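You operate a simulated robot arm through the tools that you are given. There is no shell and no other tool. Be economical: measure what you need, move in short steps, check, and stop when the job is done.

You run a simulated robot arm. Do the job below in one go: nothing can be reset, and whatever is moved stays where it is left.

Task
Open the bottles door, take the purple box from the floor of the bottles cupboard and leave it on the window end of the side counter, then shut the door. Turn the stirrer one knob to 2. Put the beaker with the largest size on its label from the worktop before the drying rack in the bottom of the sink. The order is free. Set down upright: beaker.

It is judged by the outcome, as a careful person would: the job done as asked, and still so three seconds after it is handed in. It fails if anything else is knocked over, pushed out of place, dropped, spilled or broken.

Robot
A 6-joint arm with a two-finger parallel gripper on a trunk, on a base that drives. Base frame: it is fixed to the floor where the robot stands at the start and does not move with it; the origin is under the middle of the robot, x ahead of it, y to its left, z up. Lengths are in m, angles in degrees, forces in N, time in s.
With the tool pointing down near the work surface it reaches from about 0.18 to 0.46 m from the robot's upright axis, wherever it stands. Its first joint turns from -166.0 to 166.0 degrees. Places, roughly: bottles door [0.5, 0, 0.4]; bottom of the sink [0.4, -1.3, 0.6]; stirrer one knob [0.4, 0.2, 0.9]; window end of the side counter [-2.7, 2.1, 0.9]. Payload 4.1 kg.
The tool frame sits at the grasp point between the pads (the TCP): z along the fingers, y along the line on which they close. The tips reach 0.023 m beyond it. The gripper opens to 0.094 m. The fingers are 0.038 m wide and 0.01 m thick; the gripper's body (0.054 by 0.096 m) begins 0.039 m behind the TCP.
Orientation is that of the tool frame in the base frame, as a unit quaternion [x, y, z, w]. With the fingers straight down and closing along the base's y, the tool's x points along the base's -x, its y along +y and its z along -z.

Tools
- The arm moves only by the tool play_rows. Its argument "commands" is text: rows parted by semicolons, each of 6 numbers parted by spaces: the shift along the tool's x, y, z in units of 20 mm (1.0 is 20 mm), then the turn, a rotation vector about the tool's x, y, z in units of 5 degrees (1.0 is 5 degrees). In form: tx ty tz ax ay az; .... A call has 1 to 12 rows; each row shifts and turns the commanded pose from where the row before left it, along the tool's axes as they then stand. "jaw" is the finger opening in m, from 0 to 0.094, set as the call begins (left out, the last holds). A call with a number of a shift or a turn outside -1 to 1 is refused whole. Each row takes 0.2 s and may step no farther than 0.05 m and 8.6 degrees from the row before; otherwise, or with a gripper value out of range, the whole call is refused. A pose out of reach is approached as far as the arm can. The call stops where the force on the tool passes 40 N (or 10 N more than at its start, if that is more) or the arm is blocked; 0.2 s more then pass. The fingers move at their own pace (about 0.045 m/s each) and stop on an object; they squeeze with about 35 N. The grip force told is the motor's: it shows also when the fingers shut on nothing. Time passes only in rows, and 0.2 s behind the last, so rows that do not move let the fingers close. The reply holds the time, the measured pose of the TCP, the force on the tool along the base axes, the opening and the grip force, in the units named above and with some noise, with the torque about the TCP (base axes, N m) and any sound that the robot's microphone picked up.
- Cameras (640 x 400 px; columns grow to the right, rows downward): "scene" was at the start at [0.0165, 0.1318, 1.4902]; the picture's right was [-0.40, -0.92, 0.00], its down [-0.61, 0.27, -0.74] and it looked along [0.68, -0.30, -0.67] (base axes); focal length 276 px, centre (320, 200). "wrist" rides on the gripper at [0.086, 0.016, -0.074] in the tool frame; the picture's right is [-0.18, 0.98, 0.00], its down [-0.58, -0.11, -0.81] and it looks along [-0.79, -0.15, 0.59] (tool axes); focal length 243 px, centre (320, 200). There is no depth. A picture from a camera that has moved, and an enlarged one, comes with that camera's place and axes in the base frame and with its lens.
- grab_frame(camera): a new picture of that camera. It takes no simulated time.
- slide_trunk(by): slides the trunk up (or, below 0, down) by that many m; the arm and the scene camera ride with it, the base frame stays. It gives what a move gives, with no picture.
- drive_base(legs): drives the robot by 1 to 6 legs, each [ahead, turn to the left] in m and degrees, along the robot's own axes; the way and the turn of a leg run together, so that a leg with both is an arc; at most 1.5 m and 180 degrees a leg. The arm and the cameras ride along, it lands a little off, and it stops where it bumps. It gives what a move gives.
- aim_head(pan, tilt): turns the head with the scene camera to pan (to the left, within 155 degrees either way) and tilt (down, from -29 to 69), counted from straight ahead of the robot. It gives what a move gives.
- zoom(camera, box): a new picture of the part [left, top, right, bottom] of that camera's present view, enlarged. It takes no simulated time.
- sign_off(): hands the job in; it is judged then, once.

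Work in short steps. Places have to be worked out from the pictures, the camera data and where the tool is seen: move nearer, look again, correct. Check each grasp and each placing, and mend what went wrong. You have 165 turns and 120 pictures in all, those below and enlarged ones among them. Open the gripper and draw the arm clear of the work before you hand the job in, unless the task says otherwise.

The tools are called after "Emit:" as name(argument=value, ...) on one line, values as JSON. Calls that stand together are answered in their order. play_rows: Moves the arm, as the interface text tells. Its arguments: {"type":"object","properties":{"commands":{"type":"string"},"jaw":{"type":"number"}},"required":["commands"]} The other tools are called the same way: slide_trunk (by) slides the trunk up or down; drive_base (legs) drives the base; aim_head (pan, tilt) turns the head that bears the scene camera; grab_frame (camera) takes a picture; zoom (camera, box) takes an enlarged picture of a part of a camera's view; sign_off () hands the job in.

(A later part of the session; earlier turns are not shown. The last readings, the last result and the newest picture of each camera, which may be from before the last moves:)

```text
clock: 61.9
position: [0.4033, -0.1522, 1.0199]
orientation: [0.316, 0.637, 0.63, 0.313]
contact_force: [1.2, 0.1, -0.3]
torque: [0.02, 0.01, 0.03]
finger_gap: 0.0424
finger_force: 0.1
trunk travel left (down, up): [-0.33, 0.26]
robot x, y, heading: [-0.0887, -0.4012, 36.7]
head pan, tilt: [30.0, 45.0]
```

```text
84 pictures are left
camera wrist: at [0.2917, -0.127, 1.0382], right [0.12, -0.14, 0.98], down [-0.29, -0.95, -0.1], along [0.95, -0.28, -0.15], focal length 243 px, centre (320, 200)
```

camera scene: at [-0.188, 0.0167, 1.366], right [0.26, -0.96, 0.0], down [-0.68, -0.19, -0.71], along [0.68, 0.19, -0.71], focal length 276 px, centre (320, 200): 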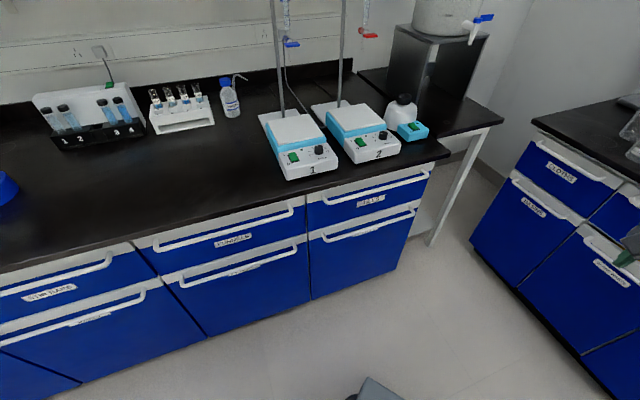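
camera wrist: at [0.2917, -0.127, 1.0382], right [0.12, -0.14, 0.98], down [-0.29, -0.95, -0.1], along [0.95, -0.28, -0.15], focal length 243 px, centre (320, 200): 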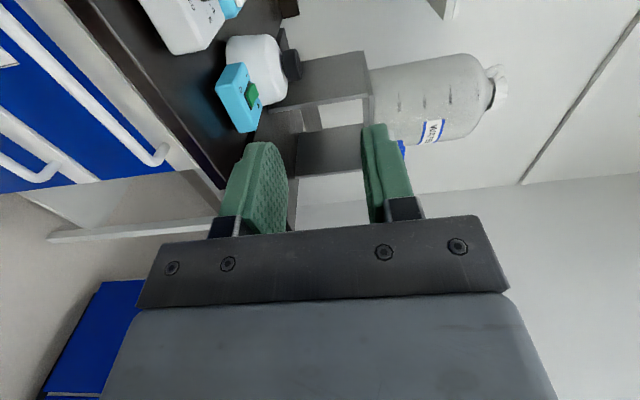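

The tool points at the counter (heading 37°), tips ~0.1 m short of the handle. I lower the trunk fully and look.

Emit:
slide_trunk(by=-0.33)

Emit:
grab_frame(camera="wrist")

Emit:
grab_frame(camera="scene")

```text
clock: 65.2
position: [0.4033, -0.1522, 0.6909]
orientation: [0.317, 0.637, 0.629, 0.312]
contact_force: [1.0, 0.5, 0.0]
torque: [0.04, 0.0, 0.0]
finger_gap: 0.0421
finger_force: 0.0
trunk travel left (down, up): [0.0, 0.59]
robot x, y, heading: [-0.0863, -0.3995, 37.2]
head pan, tilt: [30.0, 45.0]
```

```text
83 pictures are left
camera wrist: at [0.2916, -0.127, 0.7084], right [0.12, -0.14, 0.98], down [-0.29, -0.95, -0.1], along [0.95, -0.28, -0.16], focal length 243 px, centre (320, 200)
```

wrist: 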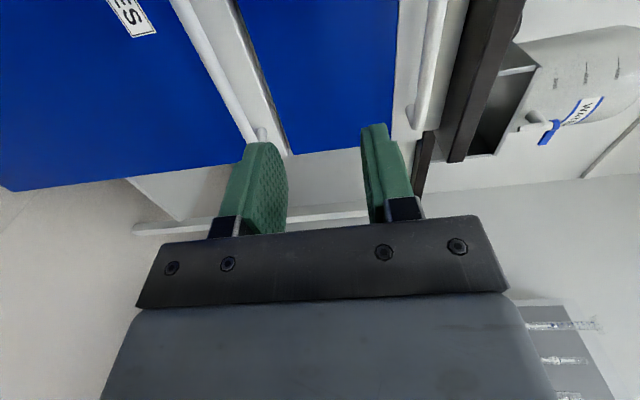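

```text
82 pictures are left
camera scene: at [-0.204, -0.2287, 1.036], right [0.92, -0.39, 0.0], down [-0.28, -0.65, -0.71], along [0.28, 0.65, -0.71], focal length 276 px, centre (320, 200)
```

scene: 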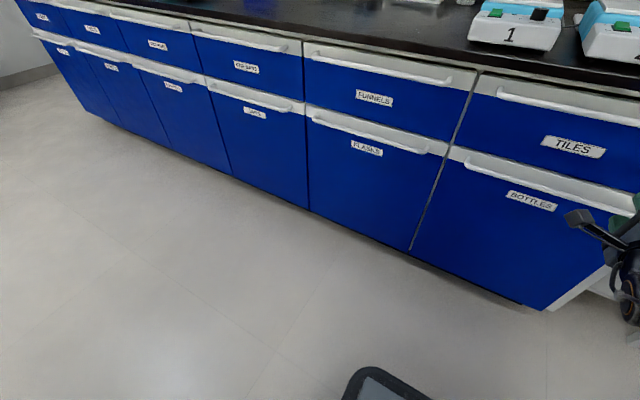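

Handle seen at z≈0.612, consistent. I move to the handle's middle (left 0.09, down 0.08) and forward 0.08, opening the jaws to 0.07.

Emit:
play_rows(commands="0.9 -0.8 0 0 0 0;0.9 -0.8 0 0 0 0;0.9 -0.8 0 0 0 0;0.9 -0.8 0 0 0 0;0.9 -0.8 0 0 0 0;0 0 1 0 0 0;0 0 1 0 0 0;0 0 1 0 0 0;0 0 1 0 0 0;0 0 0 0 0 0", jaw=0.07)

Emit:
grab_frame(camera="wrist")

```text
clock: 67.4
position: [0.4445, -0.09, 0.6247]
orientation: [0.315, 0.638, 0.63, 0.311]
contact_force: [-0.3, -0.8, -0.7]
torque: [0.0, -0.04, 0.0]
finger_gap: 0.0701
finger_force: 0.1
out of reach, approached as far as the arm can: row 3, 4, 5, 6, 7, 9
trunk travel left (down, up): [0.0, 0.59]
robot x, y, heading: [-0.0876, -0.4022, 37.2]
head pan, tilt: [30.0, 45.0]
```

```text
81 pictures are left
camera wrist: at [0.3334, -0.0671, 0.6408], right [0.12, -0.14, 0.98], down [-0.29, -0.95, -0.1], along [0.95, -0.27, -0.16], focal length 243 px, centre (320, 200)
```

wrist: 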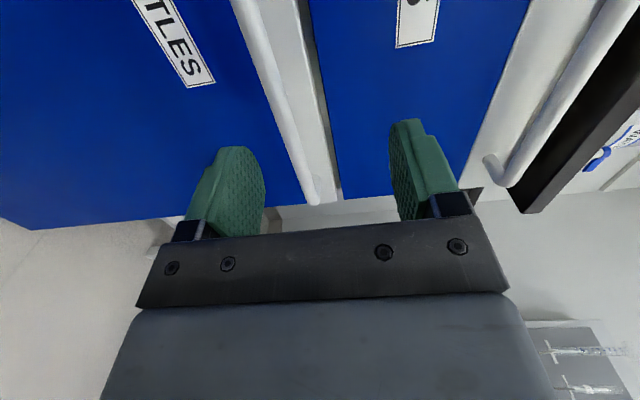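

Out of arm reach there; the bar already lies between the fingers vertically, so I drive forward 0.065 m to bring it to the pads.

Emit:
drive_base(legs=[[0.065, 0]])

Emit:
grab_frame(camera="wrist")

```text
clock: 68.4
position: [0.4985, -0.0506, 0.6219]
orientation: [0.315, 0.639, 0.629, 0.31]
contact_force: [1.3, 0.1, -4.8]
torque: [-0.02, -0.06, 0.03]
finger_gap: 0.072
finger_force: 3.0
trunk travel left (down, up): [0.0, 0.59]
robot x, y, heading: [-0.031, -0.3574, 37.1]
head pan, tilt: [30.0, 45.0]
```

```text
80 pictures are left
camera wrist: at [0.3866, -0.0279, 0.6402], right [0.12, -0.14, 0.98], down [-0.29, -0.95, -0.1], along [0.95, -0.27, -0.16], focal length 243 px, centre (320, 200)
```

wrist: 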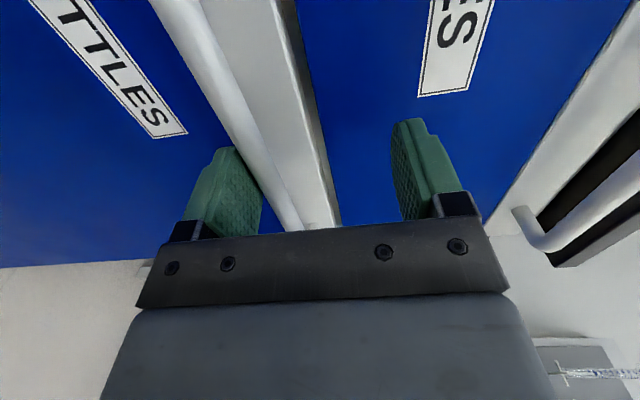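

The bar sits against the lower finger; I lower the tool about 20 mm to centre it.

Emit:
play_rows(commands="0 -0.5 0 0 0 0;0 -0.5 0 0 0 0;0 0 0 0 0 0")

Emit:
grab_frame(camera="wrist")

```text
clock: 69.2
position: [0.4983, -0.0531, 0.6029]
orientation: [0.313, 0.64, 0.63, 0.308]
contact_force: [-0.8, 0.0, -0.1]
torque: [-0.02, -0.03, -0.02]
finger_gap: 0.0698
finger_force: 0.0
trunk travel left (down, up): [0.0, 0.59]
robot x, y, heading: [-0.0349, -0.3604, 37.1]
head pan, tilt: [30.0, 45.0]
```

```text
79 pictures are left
camera wrist: at [0.3864, -0.0294, 0.6207], right [0.12, -0.14, 0.98], down [-0.28, -0.95, -0.1], along [0.95, -0.27, -0.16], focal length 243 px, centre (320, 200)
```

wrist: 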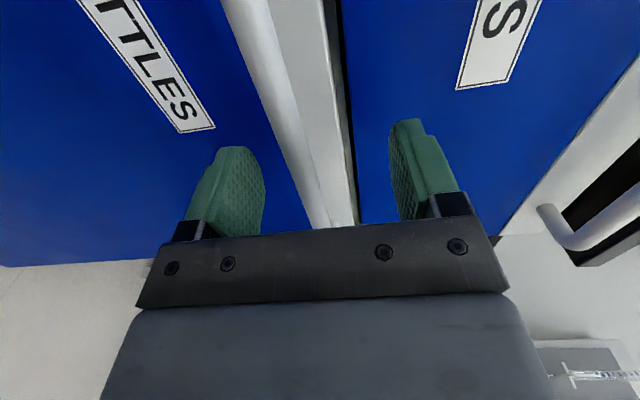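

Centred. I close on the bar.

Emit:
play_rows(commands="0 0 0 0 0 0;0 0 0 0 0 0;0 0 0 0 0 0;0 0 0 0 0 0;0 0 0 0 0 0", jaw=0.0)

```text
clock: 70.3
position: [0.4967, -0.0547, 0.5945]
orientation: [0.318, 0.648, 0.622, 0.304]
contact_force: [9.0, 3.5, -11.5]
torque: [-0.41, -0.06, 0.41]
finger_gap: 0.0129
finger_force: 44.9
trunk travel left (down, up): [0.0, 0.59]
robot x, y, heading: [-0.0333, -0.3602, 36.6]
head pan, tilt: [30.0, 45.0]
stopped in row 5: the force on the tool passed its limit at 42 N (the readings are from after the stop); the commanded pose is now the measured one
```

Bar gripped (12.9 mm). I pull straight back 20 mm and watch which way the door swings.

Emit:
play_rows(commands="0 0 -0.5 0 0 0;0 0 -0.5 0 0 0;0 0 0 0 0 0")

Emit:
grab_frame(camera="wrist")

Emit:
grab_frame(camera="scene")

```text
clock: 71.2
position: [0.4832, -0.0704, 0.5932]
orientation: [0.322, 0.647, 0.619, 0.307]
contact_force: [16.8, -2.4, -10.1]
torque: [-1.12, -0.74, 0.94]
finger_gap: 0.0128
finger_force: 45.2
trunk travel left (down, up): [0.0, 0.59]
robot x, y, heading: [-0.0338, -0.3604, 36.6]
head pan, tilt: [30.0, 45.0]
stopped in row 3: the force on the tool passed its limit at 41 N (the readings are from after the stop); the commanded pose is now the measured one
```

```text
78 pictures are left
camera wrist: at [0.372, -0.0446, 0.6133], right [0.15, -0.12, 0.98], down [-0.29, -0.95, -0.07], along [0.94, -0.28, -0.18], focal length 243 px, centre (320, 200)
```

wrist: 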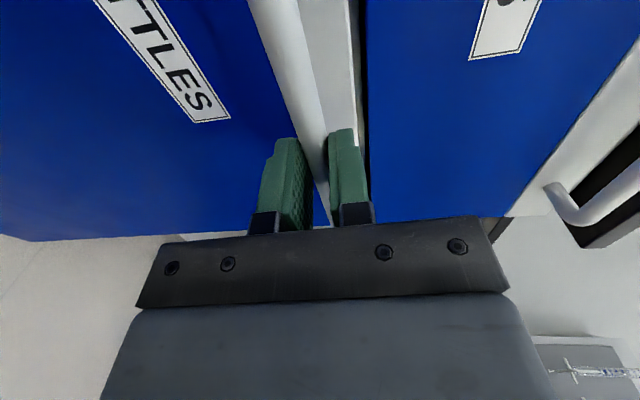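

```text
77 pictures are left
camera scene: at [-0.1483, -0.1878, 1.0363], right [0.92, -0.4, 0.0], down [-0.28, -0.65, -0.71], along [0.28, 0.65, -0.71], focal length 276 px, centre (320, 200)
```

scene: 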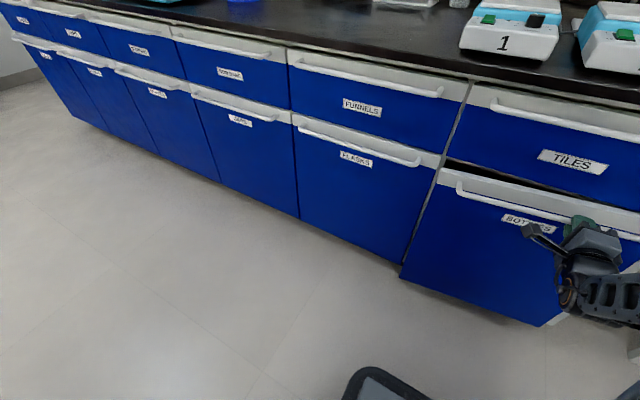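

The gap opens at the left: the hinge is on the right (s≈0.48). I release, back out, and move to the handle's left end for leverage.

Emit:
play_rows(commands="0 0 0 0 0 0;0 0 0 0 0 0;0 0 0 0 0 0;0 0 -1 0 0 0;0 0 -1 0 0 0;0 0 -1 0 0 0;0 0 -1 0 0 0;0 0 -1 0 0 0;0 0 0 0 0 0", jaw=0.06)

Emit:
play_rows(commands="1 0 0 0 0 0;1 0 0 0 0 0;1 0 0 0 0 0;1 0 0 0 0 0;1 0 0 0 0 0;1 0 0 0 0 0;1 0 0 0 0 0;1 0 0 0 0 0;1 0 0 0 0 0;1 0 0 0 0 0;0.5 0 0 0 0 0;0 0 0 0 0 0")

Emit:
grab_frame(camera="wrist")

Emit:
grab_frame(camera="scene")

```text
clock: 73.2
position: [0.4014, -0.1298, 0.5991]
orientation: [0.321, 0.645, 0.622, 0.307]
contact_force: [-0.2, 0.3, 0.1]
torque: [-0.02, -0.01, 0.03]
finger_gap: 0.06
finger_force: 0.0
trunk travel left (down, up): [0.0, 0.59]
robot x, y, heading: [-0.0321, -0.3627, 36.5]
head pan, tilt: [30.0, 45.0]
```

```text
clock: 75.8
position: [0.3808, -0.111, 0.6213]
orientation: [0.319, 0.647, 0.622, 0.306]
contact_force: [-0.2, 0.4, 0.0]
torque: [-0.04, 0.01, 0.01]
finger_gap: 0.0598
finger_force: 0.0
out of reach, approached as far as the arm can: row 2, 3, 4, 5, 6, 7, 8, 9, 10, 11
trunk travel left (down, up): [0.0, 0.59]
robot x, y, heading: [-0.0356, -0.3607, 36.6]
head pan, tilt: [30.0, 45.0]
```

```text
76 pictures are left
camera wrist: at [0.2693, -0.0868, 0.6411], right [0.15, -0.12, 0.98], down [-0.29, -0.95, -0.08], along [0.95, -0.27, -0.17], focal length 243 px, centre (320, 200)
```

wrist: 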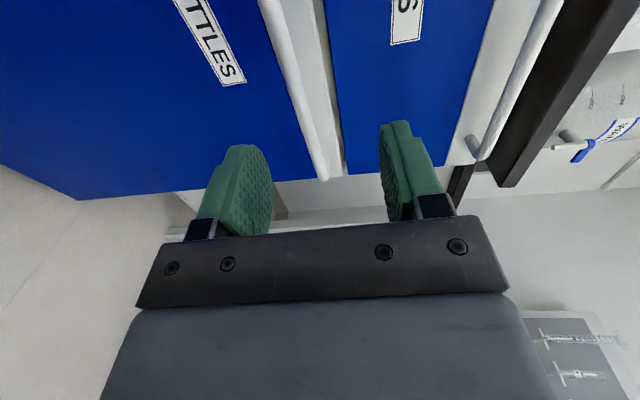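

```text
75 pictures are left
camera scene: at [-0.1501, -0.1884, 1.036], right [0.92, -0.4, 0.0], down [-0.28, -0.65, -0.71], along [0.28, 0.65, -0.71], focal length 276 px, centre (320, 200)
```

scene: 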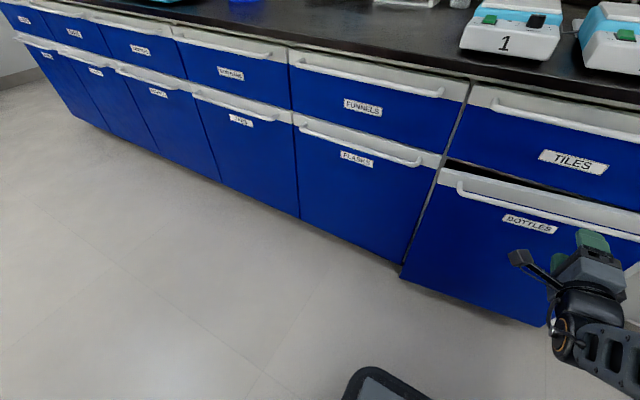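

The arm won't go left with this tool attitude, so I'll reposition the base: back 0.1, left 0.2 along the counter, facing it again.

Emit:
drive_base(legs=[[-0.1, 0], [0, 90], [0.2, 0], [0, -90]])

Emit:
grab_frame(camera="wrist")

```text
clock: 85.7
position: [0.1859, -0.0078, 0.6219]
orientation: [0.321, 0.645, 0.621, 0.307]
contact_force: [0.9, -0.7, 0.3]
torque: [0.03, -0.01, 0.02]
finger_gap: 0.06
finger_force: 0.0
trunk travel left (down, up): [0.0, 0.59]
robot x, y, heading: [-0.2322, -0.2522, 36.3]
head pan, tilt: [30.0, 45.0]
```

```text
74 pictures are left
camera wrist: at [0.0743, 0.0173, 0.6411], right [0.14, -0.12, 0.98], down [-0.29, -0.95, -0.08], along [0.95, -0.28, -0.17], focal length 243 px, centre (320, 200)
```

wrist: 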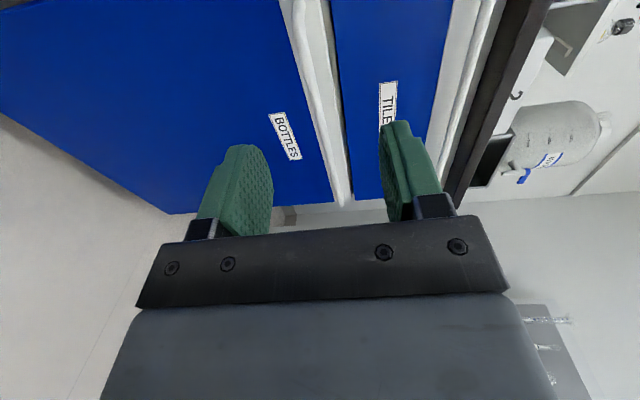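

Robot is at s≈0.066. I move the tool right 35 mm, down 25 mm, forward 0.1 m toward the handle's left end.

Emit:
play_rows(commands="-0.9 -0.6 0 0 0 0;-0.9 -0.6 0 0 0 0;0 0 1 0 0 0;0 0 1 0 0 0;0 0 1 0 0 0;0 0 1 0 0 0;0 0 1 0 0 0;0 0 0 0 0 0")

Emit:
grab_frame(camera="wrist")

Emit:
grab_frame(camera="scene")

```text
clock: 87.5
position: [0.2859, 0.0248, 0.5928]
orientation: [0.32, 0.646, 0.621, 0.306]
contact_force: [0.3, 1.4, -0.8]
torque: [0.0, 0.01, 0.02]
finger_gap: 0.0598
finger_force: 0.0
trunk travel left (down, up): [0.0, 0.59]
robot x, y, heading: [-0.2301, -0.2539, 36.4]
head pan, tilt: [30.0, 45.0]
```

```text
73 pictures are left
camera wrist: at [0.1747, 0.0495, 0.6128], right [0.15, -0.12, 0.98], down [-0.29, -0.95, -0.08], along [0.95, -0.28, -0.17], focal length 243 px, centre (320, 200)
```

wrist: 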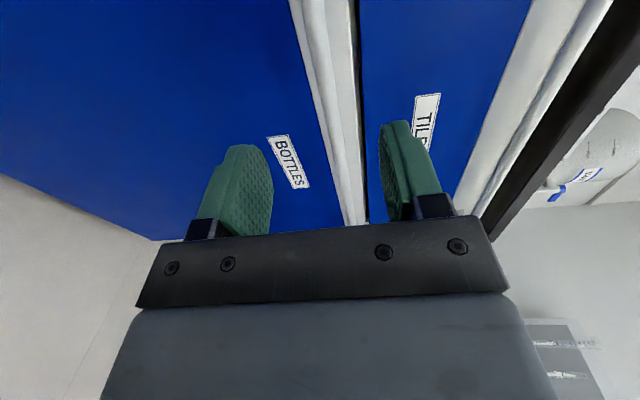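

```text
72 pictures are left
camera scene: at [-0.3457, -0.0819, 1.036], right [0.92, -0.4, 0.0], down [-0.28, -0.65, -0.71], along [0.28, 0.65, -0.71], focal length 276 px, centre (320, 200)
```

scene: 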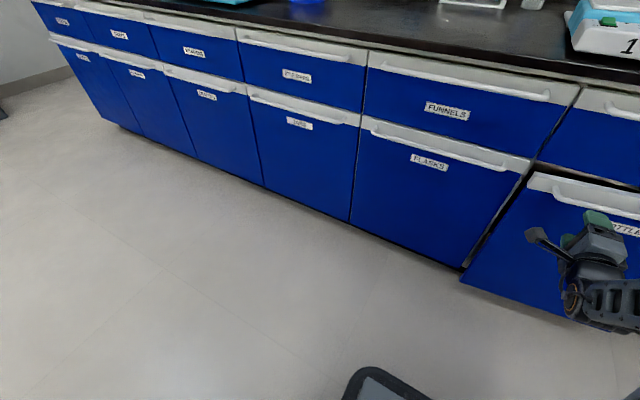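

The bar lies between the fingers, slightly high. I raise 8 mm and drive 0.075 m forward.

Emit:
play_rows(commands="0 0.4 0 0 0 0;0 0 0 0 0 0")

Emit:
drive_base(legs=[[0.075, 0]])

Emit:
grab_frame(camera="wrist")

```text
clock: 88.1
position: [0.286, 0.0249, 0.6007]
orientation: [0.321, 0.646, 0.621, 0.306]
contact_force: [-0.1, -0.3, 0.6]
torque: [0.0, 0.0, 0.0]
finger_gap: 0.0599
finger_force: 0.0
trunk travel left (down, up): [0.0, 0.59]
robot x, y, heading: [-0.2295, -0.2554, 36.3]
head pan, tilt: [30.0, 45.0]
```

```text
clock: 89.1
position: [0.3476, 0.0697, 0.6013]
orientation: [0.322, 0.646, 0.621, 0.306]
contact_force: [0.1, 0.5, 0.4]
torque: [-0.01, -0.03, -0.03]
finger_gap: 0.0599
finger_force: 0.1
trunk travel left (down, up): [0.0, 0.59]
robot x, y, heading: [-0.1719, -0.2069, 36.3]
head pan, tilt: [30.0, 45.0]
```

```text
71 pictures are left
camera wrist: at [0.2359, 0.0944, 0.6207], right [0.15, -0.12, 0.98], down [-0.29, -0.95, -0.08], along [0.94, -0.28, -0.17], focal length 243 px, centre (320, 200)
```

wrist: 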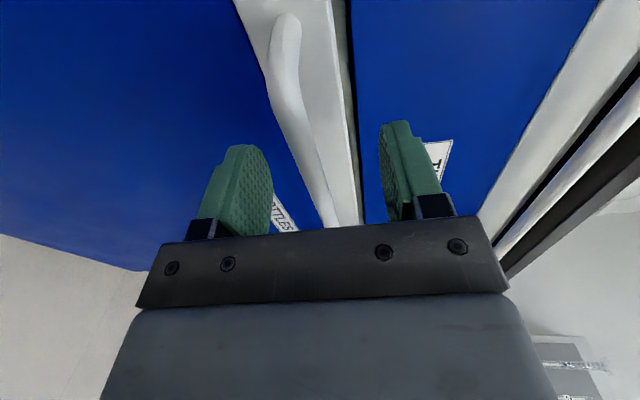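

The bar's left end shows and the bar runs between the pads. Close.

Emit:
play_rows(commands="0 0 0 0 0 0;0 0 0 0 0 0;0 0 0 0 0 0;0 0 0 0 0 0", jaw=0.008)

```text
clock: 90.1
position: [0.3467, 0.068, 0.5957]
orientation: [0.323, 0.649, 0.617, 0.305]
contact_force: [-1.4, 0.1, -25.7]
torque: [-0.68, 0.06, -0.35]
finger_gap: 0.0193
finger_force: 13.3
trunk travel left (down, up): [0.0, 0.59]
robot x, y, heading: [-0.1675, -0.2082, 36.3]
head pan, tilt: [30.0, 45.0]
```

The tool is pressed down; I lower it 6 mm and let the jaws finish.

Emit:
play_rows(commands="0 -0.3 0 0 0 0;0 0 0 0 0 0;0 0 0 0 0 0")

```text
clock: 90.9
position: [0.3465, 0.0698, 0.595]
orientation: [0.322, 0.646, 0.621, 0.305]
contact_force: [-0.1, 0.1, -15.8]
torque: [-0.41, 0.01, 0.18]
finger_gap: 0.0146
finger_force: 7.0
trunk travel left (down, up): [0.0, 0.59]
robot x, y, heading: [-0.1744, -0.2104, 36.5]
head pan, tilt: [30.0, 45.0]
```

Emit:
play_rows(commands="0 -0.1 0 0 0 0;0 0 0 0 0 0;0 0 0 0 0 0", jaw=0.0)

```text
clock: 91.7
position: [0.3467, 0.07, 0.594]
orientation: [0.32, 0.645, 0.622, 0.307]
contact_force: [2.8, -0.8, -6.5]
torque: [-1.12, -0.85, 0.46]
finger_gap: 0.0128
finger_force: 45.1
trunk travel left (down, up): [0.0, 0.59]
robot x, y, heading: [-0.1704, -0.2133, 36.2]
head pan, tilt: [30.0, 45.0]
```

Gripped (12.8 mm). I pull along the arc about the right hinge, 5 rows first.

Emit:
play_rows(commands="-0.25 0 -0.83 0 0 0;-0.3 0 -0.845 0 0 0;-0.345 0 -0.83 0 0 0;-0.385 0 -0.81 0 0 0;-0.43 0 -0.79 0 0 0")

```text
clock: 92.9
position: [0.3005, -0.0075, 0.5933]
orientation: [0.321, 0.648, 0.619, 0.305]
contact_force: [-26.3, 14.6, -17.8]
torque: [-0.91, -0.65, 0.9]
finger_gap: 0.0129
finger_force: 44.9
trunk travel left (down, up): [0.0, 0.59]
robot x, y, heading: [-0.1668, -0.2096, 36.3]
head pan, tilt: [30.0, 45.0]
```

Force shows I'm pulling too far right; I ease 6 mm left and continue with less sideways motion.

Emit:
play_rows(commands="0.3 0 0 0 0 0;-0.2 0 -0.8 0 0 0;-0.3 0 -0.77 0 0 0")

```text
clock: 93.6
position: [0.2916, -0.0234, 0.5938]
orientation: [0.33, 0.646, 0.615, 0.309]
contact_force: [16.6, -6.3, -14.7]
torque: [-0.89, -0.71, -0.09]
finger_gap: 0.013
finger_force: 44.5
trunk travel left (down, up): [0.0, 0.59]
robot x, y, heading: [-0.1702, -0.2102, 35.6]
head pan, tilt: [30.0, 45.0]
stopped in row 3: the force on the tool passed its limit at 48 N (the readings are from after the stop); the commanded pose is now the measured one
```

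The door is ~27° open. I release and back off, then will push it from behind its free edge.

Emit:
play_rows(commands="0 0 0 0 0 0;0 0 0 0 0 0;0 0 0 0 0 0;0 0 -1 0 0 0;0 0 -1 0 0 0;0 0 -1 0 0 0;0 0 -1 0 0 0;0 0 0 0 0 0", jaw=0.05)

Emit:
aim_head(pan=0, tilt=45)

Emit:
grab_frame(camera="scene")

Emit:
grab_frame(camera="wrist")

```text
clock: 95.4
position: [0.2739, -0.068, 0.608]
orientation: [0.327, 0.645, 0.617, 0.31]
contact_force: [0.5, 0.0, 0.2]
torque: [-0.04, 0.0, 0.02]
finger_gap: 0.0501
finger_force: 0.0
out of reach, approached as far as the arm can: row 5, 6, 7
trunk travel left (down, up): [0.0, 0.59]
robot x, y, heading: [-0.17, -0.2088, 35.9]
head pan, tilt: [30.0, 45.0]
```

```text
clock: 96.3
position: [0.2742, -0.0683, 0.6065]
orientation: [0.328, 0.645, 0.617, 0.309]
contact_force: [0.1, -0.4, -0.2]
torque: [0.04, 0.01, 0.0]
finger_gap: 0.0501
finger_force: 0.1
trunk travel left (down, up): [0.0, 0.59]
robot x, y, heading: [-0.1692, -0.2068, 35.6]
head pan, tilt: [0.0, 45.0]
```

```text
70 pictures are left
camera scene: at [-0.2506, -0.0625, 1.036], right [0.59, -0.81, 0.0], down [-0.57, -0.41, -0.71], along [0.57, 0.41, -0.71], focal length 276 px, centre (320, 200)
```

scene: 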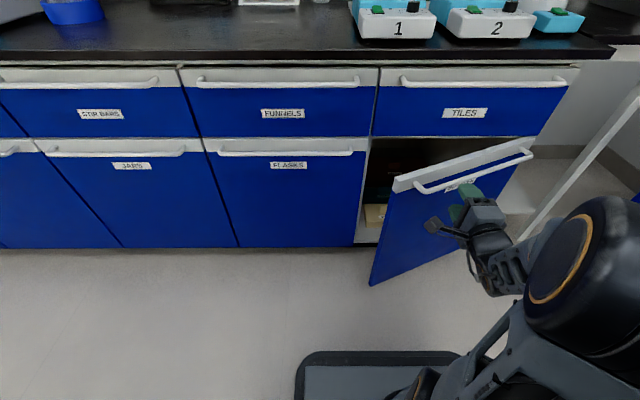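

```text
69 pictures are left
camera wrist: at [0.1627, -0.0405, 0.6275], right [0.15, -0.13, 0.98], down [-0.31, -0.95, -0.07], along [0.94, -0.29, -0.18], focal length 243 px, centre (320, 200)
```

wrist: 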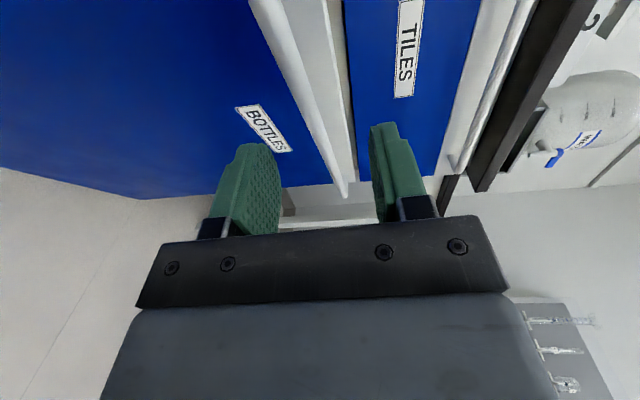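

Door stands ~26° open with free edge near s≈0.067, n≈0.207. I'll back off, recentre the arm, then come around the free edge from the left and sweep it open by turning the base right.

Emit:
drive_base(legs=[[-0.13, 0]])

Emit:
play_rows(commands="1 0 0 0 0 0;1 0 0 0 0 0;1 0 0 0 0 0;1 0 0 0 0 0;0 0 1 0 0 0;0 0 1 0 0 0;0 0 1 0 0 0;0 0 1 0 0 0;0 0 0 0 0 0", jaw=0.01)

Emit:
drive_base(legs=[[0, 23]])

Emit:
aim_head(pan=-23, tilt=45)

Emit:
grab_frame(camera="scene")

```text
clock: 97.6
position: [0.168, -0.1445, 0.6076]
orientation: [0.328, 0.644, 0.617, 0.311]
contact_force: [-0.1, 0.3, -0.2]
torque: [-0.01, -0.01, -0.02]
finger_gap: 0.0497
finger_force: 0.1
trunk travel left (down, up): [0.0, 0.59]
robot x, y, heading: [-0.274, -0.2816, 35.6]
head pan, tilt: [0.0, 45.0]
```

```text
clock: 99.6
position: [0.2223, -0.0265, 0.6105]
orientation: [0.328, 0.644, 0.617, 0.31]
contact_force: [0.0, -0.1, 0.4]
torque: [0.03, -0.02, -0.01]
finger_gap: 0.01
finger_force: 0.0
out of reach, approached as far as the arm can: row 1, 2, 3, 4
trunk travel left (down, up): [0.0, 0.59]
robot x, y, heading: [-0.2796, -0.2862, 35.8]
head pan, tilt: [0.0, 45.0]
```

```text
clock: 101.2
position: [0.0827, 0.1476, 0.6111]
orientation: [0.193, 0.696, 0.667, 0.181]
contact_force: [0.4, -0.1, -0.1]
torque: [0.0, 0.02, 0.02]
finger_gap: 0.0101
finger_force: 0.1
trunk travel left (down, up): [0.0, 0.59]
robot x, y, heading: [-0.2789, -0.2851, 58.8]
head pan, tilt: [0.0, 45.0]
```

```text
clock: 102.1
position: [0.0834, 0.1466, 0.6105]
orientation: [0.194, 0.697, 0.667, 0.181]
contact_force: [0.3, 0.1, -0.3]
torque: [-0.04, 0.02, 0.02]
finger_gap: 0.01
finger_force: 0.1
trunk travel left (down, up): [0.0, 0.59]
robot x, y, heading: [-0.2736, -0.281, 58.5]
head pan, tilt: [-23.0, 45.0]
```

```text
68 pictures are left
camera scene: at [-0.3826, -0.2031, 1.036], right [0.59, -0.81, 0.0], down [-0.57, -0.41, -0.71], along [0.57, 0.41, -0.71], focal length 276 px, centre (320, 200)
```

scene: 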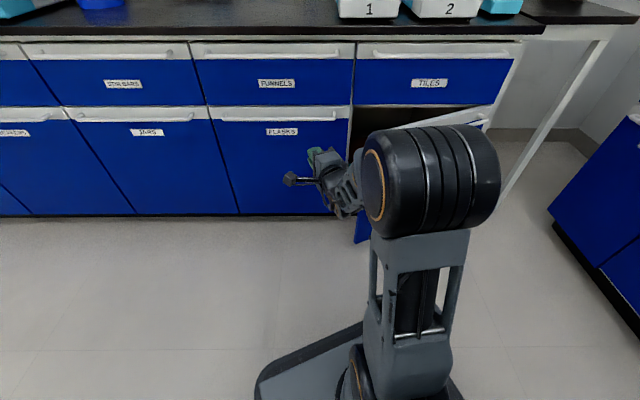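

Tool is now left of the door's free edge. I lower 30 mm, drive forward 0.13 m, then turn right to sweep the door.

Emit:
play_rows(commands="0 -0.75 0 0 0 0;0 -0.75 0 0 0 0;0 0 0 0 0 0")

Emit:
drive_base(legs=[[0.13, 0], [0, -18]])

Emit:
aim_head(pan=0, tilt=45)

Emit:
grab_frame(camera="scene")

```text
clock: 102.9
position: [0.0821, 0.1453, 0.5813]
orientation: [0.194, 0.698, 0.666, 0.181]
contact_force: [0.5, -0.4, -0.9]
torque: [0.01, -0.01, 0.0]
finger_gap: 0.0099
finger_force: 0.0
trunk travel left (down, up): [0.0, 0.59]
robot x, y, heading: [-0.2734, -0.2851, 58.6]
head pan, tilt: [-23.0, 45.0]
```

```text
clock: 105.2
position: [0.2497, 0.1465, 0.5798]
orientation: [0.282, 0.666, 0.636, 0.269]
contact_force: [-1.8, 1.0, 1.4]
torque: [-0.07, -0.02, -0.12]
finger_gap: 0.0099
finger_force: 0.1
trunk travel left (down, up): [0.0, 0.59]
robot x, y, heading: [-0.2053, -0.1692, 42.6]
head pan, tilt: [-23.0, 45.0]
stopped in leg 2: the force on the tool passed its limit at 55 N (the readings are from after the stop); the commanded pose is now the measured one
```

```text
clock: 106.0
position: [0.25, 0.1454, 0.58]
orientation: [0.281, 0.667, 0.635, 0.269]
contact_force: [-1.5, 0.6, 0.6]
torque: [-0.06, -0.02, -0.17]
finger_gap: 0.0102
finger_force: 0.0
trunk travel left (down, up): [0.0, 0.59]
robot x, y, heading: [-0.2109, -0.1696, 43.1]
head pan, tilt: [0.0, 45.0]
```

```text
67 pictures are left
camera scene: at [-0.3053, -0.0378, 1.036], right [0.68, -0.73, 0.0], down [-0.52, -0.48, -0.71], along [0.52, 0.48, -0.71], focal length 276 px, centre (320, 200)
```

scene: 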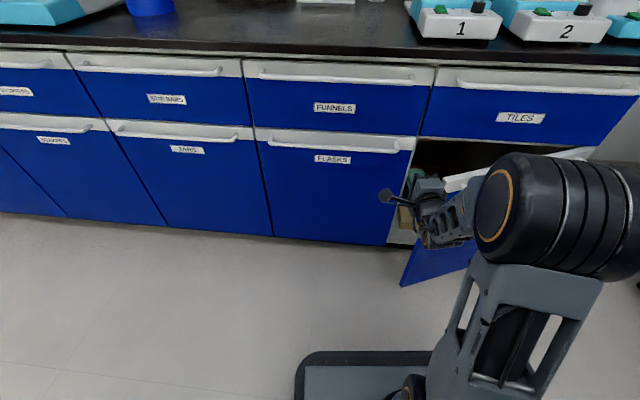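

Contact with the door made. I sweep right with the arm in small steps.

Emit:
play_rows(commands="-0.7 0 -0.15 0 0 0;-0.7 0 -0.15 0 0 0;-0.7 0 -0.15 0 0 0;-0.7 0 -0.15 0 0 0;-0.7 0 -0.2 0 0 0;-0.7 0 -0.2 0 0 0;-0.7 0 -0.2 0 0 0;-0.7 0 -0.2 0 0 0")

```text
clock: 106.4
position: [0.248, 0.1433, 0.5804]
orientation: [0.272, 0.671, 0.637, 0.263]
contact_force: [-10.4, 4.9, 3.0]
torque: [-0.35, -0.21, -0.67]
finger_gap: 0.01
finger_force: 0.3
trunk travel left (down, up): [0.0, 0.59]
robot x, y, heading: [-0.2079, -0.1697, 43.0]
head pan, tilt: [0.0, 45.0]
stopped in row 1: the force on the tool passed its limit at 56 N (the readings are from after the stop); the commanded pose is now the measured one
```

Friction jams the sideways push on the door's edge. I'll approach from the left with the tool angled 45° to the right so it bears on the door's inner face: first ease back, drive left along the counter, and turn.

Emit:
drive_base(legs=[[-0.05, 0], [0, 83], [0.65, 0], [0, -135]])

Emit:
aim_head(pan=20, tilt=40)

Emit:
grab_frame(camera="scene")

```text
clock: 119.7
position: [-0.0971, 0.1481, 0.5795]
orientation: [0.547, 0.475, 0.449, 0.522]
contact_force: [0.1, -0.4, -0.7]
torque: [0.01, 0.03, 0.01]
finger_gap: 0.0099
finger_force: 0.0
trunk travel left (down, up): [0.0, 0.59]
robot x, y, heading: [-0.6245, 0.3284, -10.6]
head pan, tilt: [0.0, 45.0]
```

```text
clock: 120.5
position: [-0.0977, 0.1494, 0.5791]
orientation: [0.547, 0.476, 0.449, 0.522]
contact_force: [-0.1, 0.5, -0.6]
torque: [-0.03, 0.02, -0.01]
finger_gap: 0.0098
finger_force: 0.0
trunk travel left (down, up): [0.0, 0.59]
robot x, y, heading: [-0.6247, 0.3302, -10.5]
head pan, tilt: [20.0, 40.0]
```

```text
66 pictures are left
camera scene: at [-0.5679, 0.516, 1.0432], right [0.16, -0.99, 0.0], down [-0.63, -0.1, -0.77], along [0.76, 0.12, -0.64], focal length 276 px, centre (320, 200)
```

scene: 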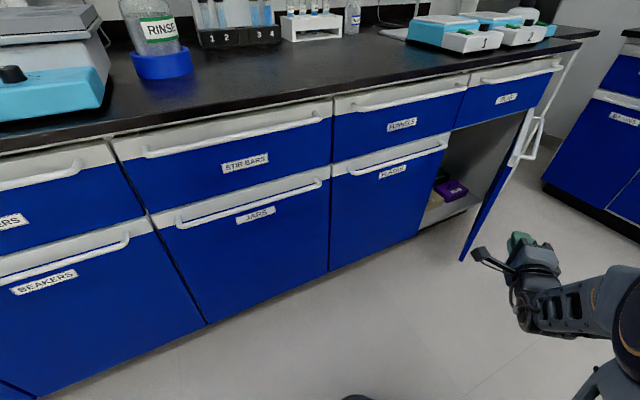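

I can see the purple box inside on the floor and the door ajar. Zoom.

Emit:
zoom(camera="scene", box=[400, 80, 580, 280])

```text
2.00 times, centred on (490, 180) of scene
camera zoom: at [-0.5679, 0.516, 1.0432], right [0.16, -0.99, 0.0], down [-0.63, -0.1, -0.77], along [0.76, 0.12, -0.64], focal length 552 px, centre (-20, 240)
```

zoom: 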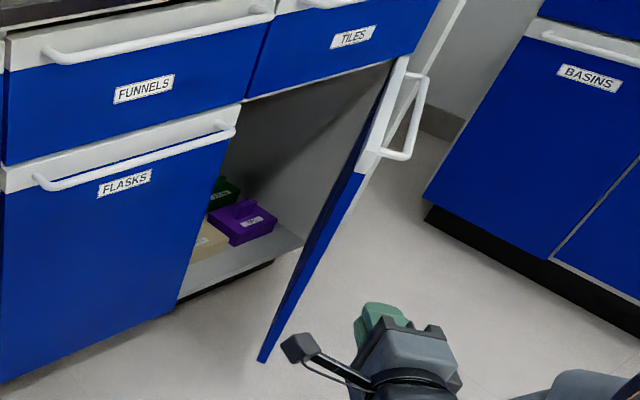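

Box centre ≈ (s 0.33, n 0.52) beside a cream and a green box. I shift the tool 30 mm left and drive 0.38 m in behind the door.

Emit:
play_rows(commands="0.75 0 0 0 0 0;0.75 0 0 0 0 0;0 0 0 0 0 0")

Emit:
drive_base(legs=[[0.38, 0]])

Emit:
grab_frame(camera="scene")

```text
clock: 121.3
position: [-0.0934, 0.1767, 0.5824]
orientation: [0.546, 0.478, 0.45, 0.521]
contact_force: [-0.2, 0.3, -0.1]
torque: [-0.05, 0.0, -0.04]
finger_gap: 0.0099
finger_force: 0.0
trunk travel left (down, up): [0.0, 0.59]
robot x, y, heading: [-0.6247, 0.3298, -10.6]
head pan, tilt: [20.0, 40.0]
```

```text
clock: 123.8
position: [0.2809, 0.1014, 0.5797]
orientation: [0.547, 0.476, 0.449, 0.522]
contact_force: [0.3, 0.2, -0.9]
torque: [0.0, 0.03, 0.03]
finger_gap: 0.01
finger_force: 0.1
trunk travel left (down, up): [0.0, 0.59]
robot x, y, heading: [-0.2458, 0.2578, -11.0]
head pan, tilt: [20.0, 40.0]
```

```text
64 pictures are left
camera scene: at [-0.1913, 0.4443, 1.0432], right [0.16, -0.99, 0.0], down [-0.63, -0.1, -0.77], along [0.76, 0.12, -0.64], focal length 276 px, centre (320, 200)
```

scene: 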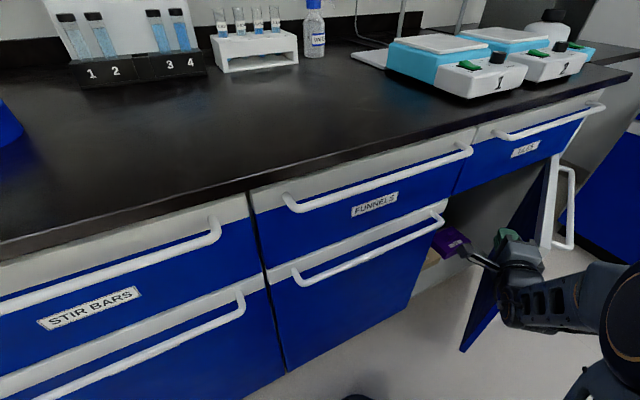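

The tool is inside the door's edge. I push right (tool -x) in small steps to swing it.

Emit:
play_rows(commands="-0.8 0 0 0 0 0;-0.8 0 0 0 0 0;-0.8 0 0 0 0 0;-0.8 0 0 0 0 0;-0.8 0 0 0 0 0;-0.8 0 0 0 0 0;-0.8 0 0 0 0 0;-0.8 0 0 0 0 0")

```text
clock: 124.5
position: [0.2714, 0.0629, 0.5804]
orientation: [0.547, 0.476, 0.449, 0.522]
contact_force: [-17.3, 7.2, 7.2]
torque: [-0.42, -0.21, -0.68]
finger_gap: 0.01
finger_force: 0.0
trunk travel left (down, up): [0.0, 0.59]
robot x, y, heading: [-0.2471, 0.2593, -11.0]
head pan, tilt: [20.0, 40.0]
stopped in row 3: the force on the tool passed its limit at 51 N (the readings are from after the stop); the commanded pose is now the measured one
```

Likely an impact/inertia spike; I push again at a much slower rate.

Emit:
play_rows(commands="-0.15 0 -0.1 0 0 0;-0.2 0 -0.1 0 0 0;-0.2 0 -0.1 0 0 0;-0.2 0 -0.1 0 0 0;-0.2 0 -0.1 0 0 0;-0.2 0 -0.1 0 0 0;-0.2 0 -0.1 0 0 0;-0.2 0 -0.1 0 0 0;-0.2 0 -0.1 0 0 0;-0.2 0 -0.1 0 0 0")

```text
clock: 126.7
position: [0.2478, 0.026, 0.5784]
orientation: [0.548, 0.477, 0.449, 0.52]
contact_force: [-0.2, -0.1, -0.1]
torque: [-0.03, 0.01, 0.01]
finger_gap: 0.01
finger_force: 0.1
trunk travel left (down, up): [0.0, 0.59]
robot x, y, heading: [-0.2467, 0.2589, -11.1]
head pan, tilt: [20.0, 40.0]
```

It moves freely now. Continue at 6–7 mm per row.

Emit:
play_rows(commands="-0.35 0 0 0 0 0;-0.35 0 0 0 0 0;-0.35 0 0 0 0 0;-0.35 0 0 0 0 0;-0.35 0 0 0 0 0;-0.35 0 0 0 0 0;-0.35 0 0 0 0 0;-0.35 0 0 0 0 0;-0.35 0 0 0 0 0;-0.35 0 0 0 0 0;-0.35 0 0 0 0 0;-0.35 0 0 0 0 0")

Emit:
zoom(camera="scene", box=[400, 120, 640, 370])

```text
clock: 129.3
position: [0.2348, -0.0569, 0.5787]
orientation: [0.549, 0.476, 0.449, 0.521]
contact_force: [-11.9, 2.3, -2.1]
torque: [0.06, -0.46, -0.36]
finger_gap: 0.0098
finger_force: 0.1
trunk travel left (down, up): [0.0, 0.59]
robot x, y, heading: [-0.2464, 0.2569, -11.1]
head pan, tilt: [20.0, 40.0]
```

```text
1.60 times, centred on (520, 245) of scene
camera zoom: at [-0.1924, 0.4445, 1.0432], right [0.16, -0.99, 0.0], down [-0.63, -0.1, -0.77], along [0.76, 0.12, -0.64], focal length 441 px, centre (0, 128)
```

zoom: 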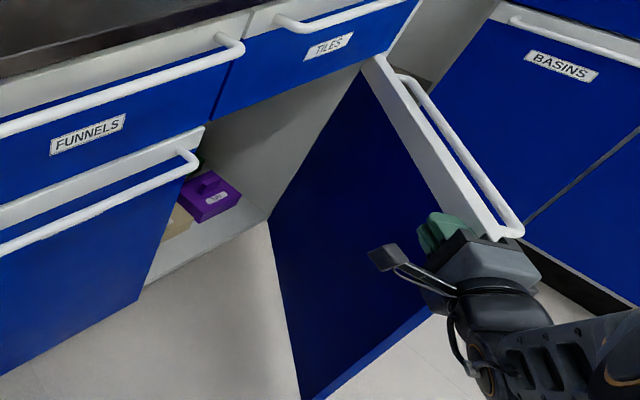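

Door is at ~50–60°. Continue, adding a little forward.

Emit:
play_rows(commands="-0.35 0 0.1 0 0 0;-0.35 0 0.1 0 0 0;-0.35 0 0.1 0 0 0;-0.35 0 0.1 0 0 0;-0.35 0 0.15 0 0 0;-0.35 0 0.15 0 0 0;-0.35 0 0.15 0 0 0;-0.35 0 0.15 0 0 0;-0.35 0 0.2 0 0 0;-0.35 0 0.2 0 0 0;-0.35 0 0.2 0 0 0;-0.35 0 0.2 0 0 0")

Emit:
grab_frame(camera="scene")

```text
clock: 129.8
position: [0.2319, -0.0681, 0.5799]
orientation: [0.549, 0.473, 0.449, 0.522]
contact_force: [-10.3, 2.5, 6.7]
torque: [0.03, -0.21, -0.02]
finger_gap: 0.0101
finger_force: 0.5
trunk travel left (down, up): [0.0, 0.59]
robot x, y, heading: [-0.2509, 0.2553, -11.2]
head pan, tilt: [20.0, 40.0]
stopped in row 2: the force on the tool passed its limit at 45 N (the readings are from after the stop); the commanded pose is now the measured one
```

```text
62 pictures are left
camera scene: at [-0.1927, 0.4446, 1.0434], right [0.15, -0.99, 0.0], down [-0.63, -0.1, -0.77], along [0.76, 0.12, -0.64], focal length 276 px, centre (320, 200)
```

scene: 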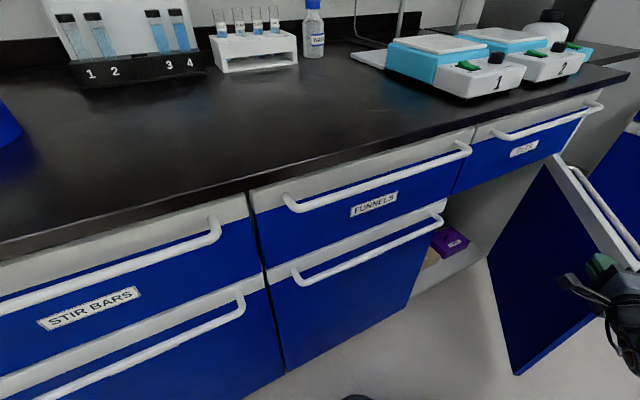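

The tip is digging in; I continue with pure right/back motion while yawing the tool left to lie along the door.

Emit:
play_rows(commands="0.1 0 -0.3 0 0.5 0;-0.2 0 -0.15 0 0.5 0;-0.3 0 -0.1 0 0.5 0;-0.3 0 -0.1 0 0.5 0;-0.3 0 -0.1 0 0.5 0;-0.3 0 -0.1 0 0.5 0;-0.35 0 -0.1 0 0.5 0;-0.35 0 -0.1 0 0.5 0;-0.35 0 -0.1 0 0.5 0;-0.35 0 -0.1 0 0.5 0;-0.35 0 -0.1 0 0 0;-0.35 0 -0.1 0 0 0")

Emit:
zoom(camera="scene", box=[400, 120, 640, 370])

```text
clock: 132.4
position: [0.2148, -0.1355, 0.5793]
orientation: [0.439, 0.576, 0.557, 0.407]
contact_force: [1.0, -0.6, 0.2]
torque: [0.03, 0.0, 0.0]
finger_gap: 0.0101
finger_force: 0.0
trunk travel left (down, up): [0.0, 0.59]
robot x, y, heading: [-0.252, 0.2604, -11.1]
head pan, tilt: [20.0, 40.0]
```

```text
1.60 times, centred on (520, 245) of scene
camera zoom: at [-0.1919, 0.4444, 1.0432], right [0.16, -0.99, 0.0], down [-0.64, -0.1, -0.77], along [0.76, 0.12, -0.64], focal length 441 px, centre (0, 128)
```

zoom: 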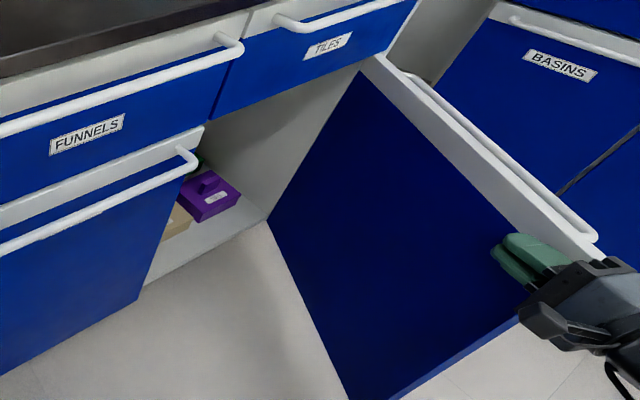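

Door now ~60–65°. Continue.

Emit:
play_rows(commands="-0.35 0 -0.1 0 0 0;-0.35 0 -0.1 0 0 0;-0.35 0 -0.1 0 0 0;-0.35 0 -0.1 0 0.5 0;-0.35 0 -0.1 0 0.5 0;-0.35 0 -0.1 0 0.5 0;-0.35 0 -0.1 0 0.5 0;-0.35 0 -0.1 0 0.5 0;-0.35 0 -0.1 0 0.5 0;-0.35 0 -0.1 0 0 0;-0.35 0 -0.1 0 0 0;-0.35 0 -0.1 0 0 0")

Emit:
zoom(camera="scene", box=[400, 120, 640, 370])

```text
clock: 134.6
position: [0.2173, -0.2081, 0.5795]
orientation: [0.365, 0.622, 0.609, 0.329]
contact_force: [-11.3, -2.0, 1.1]
torque: [0.07, -0.37, -0.46]
finger_gap: 0.01
finger_force: 0.0
trunk travel left (down, up): [0.0, 0.59]
robot x, y, heading: [-0.25, 0.2576, -11.6]
head pan, tilt: [20.0, 40.0]
stopped in row 10: the force on the tool passed its limit at 41 N (the readings are from after the stop); the commanded pose is now the measured one
```

```text
1.60 times, centred on (520, 245) of scene
camera zoom: at [-0.1915, 0.4438, 1.0433], right [0.15, -0.99, 0.0], down [-0.64, -0.09, -0.77], along [0.76, 0.11, -0.64], focal length 441 px, centre (0, 128)
```

zoom: 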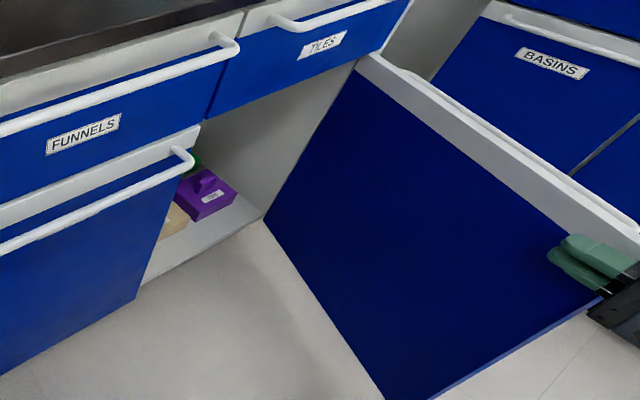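

Door at ~68°. I need ~90°+, but the arm is at its limit. I back out and re-approach facing the counter from the left of the door.

Emit:
play_rows(commands="1 0 0 0 0 0;1 0 0 0 0 0;0 0 0 0 0 0")

Emit:
drive_base(legs=[[-0.35, 0]])

Emit:
play_rows(commands="1 0 0 0 -0.5 0;1 0 0 0 -0.5 0;1 0 0 0 -0.5 0;1 0 0 0 -0.5 0;1 0 0 0 -0.5 0;1 0 0 0 -0.5 0;1 0 0 0 -0.5 0;1 0 0 0 -0.5 0;1 0 0 0 -0.5 0;1 0 0 0 -0.5 0;0 0 0 0 -0.5 0;0 0 0 0 -0.5 0")

```text
clock: 135.4
position: [0.1987, -0.1734, 0.5782]
orientation: [0.366, 0.623, 0.609, 0.328]
contact_force: [0.4, -0.9, -0.7]
torque: [-0.03, 0.01, 0.03]
finger_gap: 0.01
finger_force: 0.1
trunk travel left (down, up): [0.0, 0.59]
robot x, y, heading: [-0.2427, 0.2564, -11.5]
head pan, tilt: [20.0, 40.0]
```

```text
clock: 137.7
position: [-0.1454, -0.1012, 0.5788]
orientation: [0.363, 0.624, 0.609, 0.328]
contact_force: [0.1, 0.2, -0.6]
torque: [0.01, 0.01, -0.01]
finger_gap: 0.0102
finger_force: 0.1
trunk travel left (down, up): [0.0, 0.59]
robot x, y, heading: [-0.595, 0.3228, -11.0]
head pan, tilt: [20.0, 40.0]
```

```text
clock: 140.3
position: [-0.2146, 0.085, 0.584]
orientation: [0.509, 0.518, 0.495, 0.478]
contact_force: [-0.1, 0.4, 0.3]
torque: [-0.01, 0.04, 0.02]
finger_gap: 0.0099
finger_force: 0.1
trunk travel left (down, up): [0.0, 0.59]
robot x, y, heading: [-0.5968, 0.3266, -11.2]
head pan, tilt: [20.0, 40.0]
```

Now I straighten the tool a bit, turn left to face along -s, and reverse to s≈0.08.

Emit:
play_rows(commands="0.8 0 0 0 -0.6 0;0.8 0 0 0 -0.6 0;0.8 0 0 0 -0.6 0;0.8 0 0 0 -0.6 0;0 0 0 0 0 0")

Emit:
drive_base(legs=[[0, 137.5], [-0.68, 0], [0, -88]])

Emit:
aim_head(pan=-10, tilt=50)

Emit:
grab_frame(camera="scene")

```text
clock: 141.5
position: [-0.1769, 0.1106, 0.5909]
orientation: [0.558, 0.466, 0.439, 0.529]
contact_force: [0.9, -0.6, -0.2]
torque: [0.02, 0.01, 0.03]
finger_gap: 0.0098
finger_force: 0.0
out of reach, approached as far as the arm can: row 2, 3, 4
trunk travel left (down, up): [0.0, 0.59]
robot x, y, heading: [-0.5973, 0.3294, -11.2]
head pan, tilt: [20.0, 40.0]
```

```text
clock: 154.6
position: [0.2394, -0.0446, 0.59]
orientation: [0.308, 0.659, 0.622, 0.291]
contact_force: [-0.6, 0.1, 0.4]
torque: [-0.01, 0.0, -0.03]
finger_gap: 0.0098
finger_force: 0.1
trunk travel left (down, up): [0.0, 0.59]
robot x, y, heading: [-0.1931, -0.2293, 39.3]
head pan, tilt: [20.0, 40.0]
```

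```text
clock: 155.6
position: [0.2395, -0.044, 0.5903]
orientation: [0.308, 0.658, 0.623, 0.292]
contact_force: [-0.2, -0.1, 0.4]
torque: [0.02, 0.02, -0.03]
finger_gap: 0.0099
finger_force: 0.0
trunk travel left (down, up): [0.0, 0.59]
robot x, y, heading: [-0.1957, -0.2294, 39.1]
head pan, tilt: [-10.0, 50.0]
```

```text
59 pictures are left
camera scene: at [-0.2794, -0.1006, 1.0291], right [0.49, -0.87, 0.0], down [-0.67, -0.37, -0.64], along [0.56, 0.31, -0.77], focal length 276 px, centre (320, 200)
```

scene: 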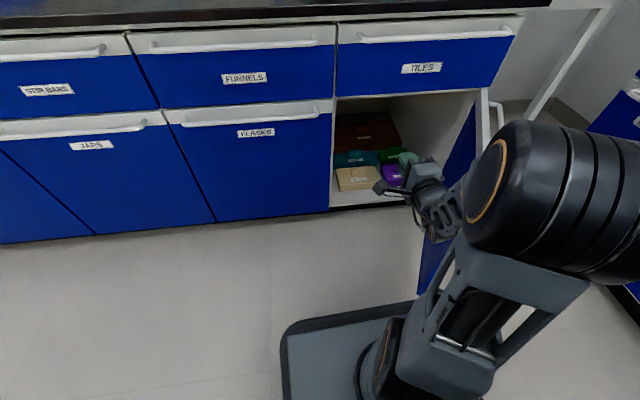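

In position left of the door. I sweep right, first freely and then slowly against the door.

Emit:
play_rows(commands="-0.7 0 0 0 0 0;-0.7 0 0 0 0 0;-0.7 0 0 0 0 0;-0.7 0 0 0 0 0;-0.7 0 0 0 0 0;-0.5 0 0 0 0 0;-0.3 0 0 0 0 0;-0.3 0 0 0 0 0;-0.3 0 0 0 0 0;-0.3 0 0 0 0 0;-0.3 0 0 0 0 0;-0.3 0 0 0 0 0")

Emit:
play_rows(commands="-0.3 0 0 0 0 0;-0.3 0 0 0 0 0;-0.3 0 0 0 0 0;-0.3 0 0 0 0 0;-0.3 0 0 0 0 0;-0.3 0 0 0 0 0;-0.3 0 0 0 0 0;-0.3 0 0 0 0 0;-0.3 0 0 0 0 0;-0.3 0 0 0 0 0;-0.3 0 0 0 0 0;-0.3 0 0 0 0 0")

Emit:
grab_frame(camera="scene")

```text
clock: 158.2
position: [0.3137, -0.132, 0.592]
orientation: [0.307, 0.658, 0.622, 0.293]
contact_force: [-0.4, 0.8, 0.4]
torque: [-0.01, 0.01, 0.01]
finger_gap: 0.0099
finger_force: 0.1
trunk travel left (down, up): [0.0, 0.59]
robot x, y, heading: [-0.1982, -0.2291, 39.0]
head pan, tilt: [-10.0, 50.0]
```

```text
clock: 160.8
position: [0.3608, -0.1892, 0.5918]
orientation: [0.307, 0.658, 0.622, 0.293]
contact_force: [-0.5, -0.7, 0.4]
torque: [-0.02, 0.04, -0.01]
finger_gap: 0.0099
finger_force: 0.1
trunk travel left (down, up): [0.0, 0.59]
robot x, y, heading: [-0.1913, -0.2287, 39.2]
head pan, tilt: [-10.0, 50.0]
```

```text
58 pictures are left
camera scene: at [-0.2794, -0.1007, 1.0291], right [0.49, -0.87, 0.0], down [-0.67, -0.37, -0.64], along [0.56, 0.31, -0.77], focal length 276 px, centre (320, 200)
```

scene: 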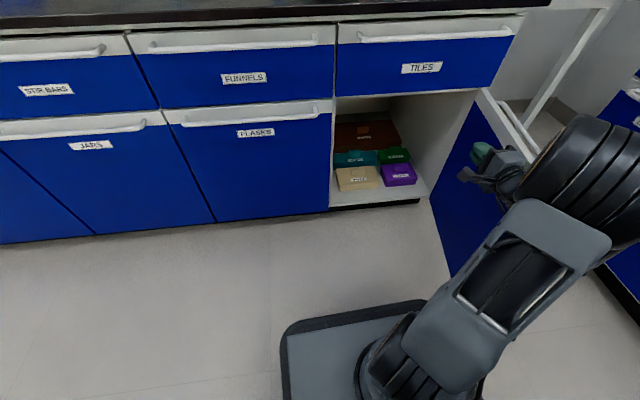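

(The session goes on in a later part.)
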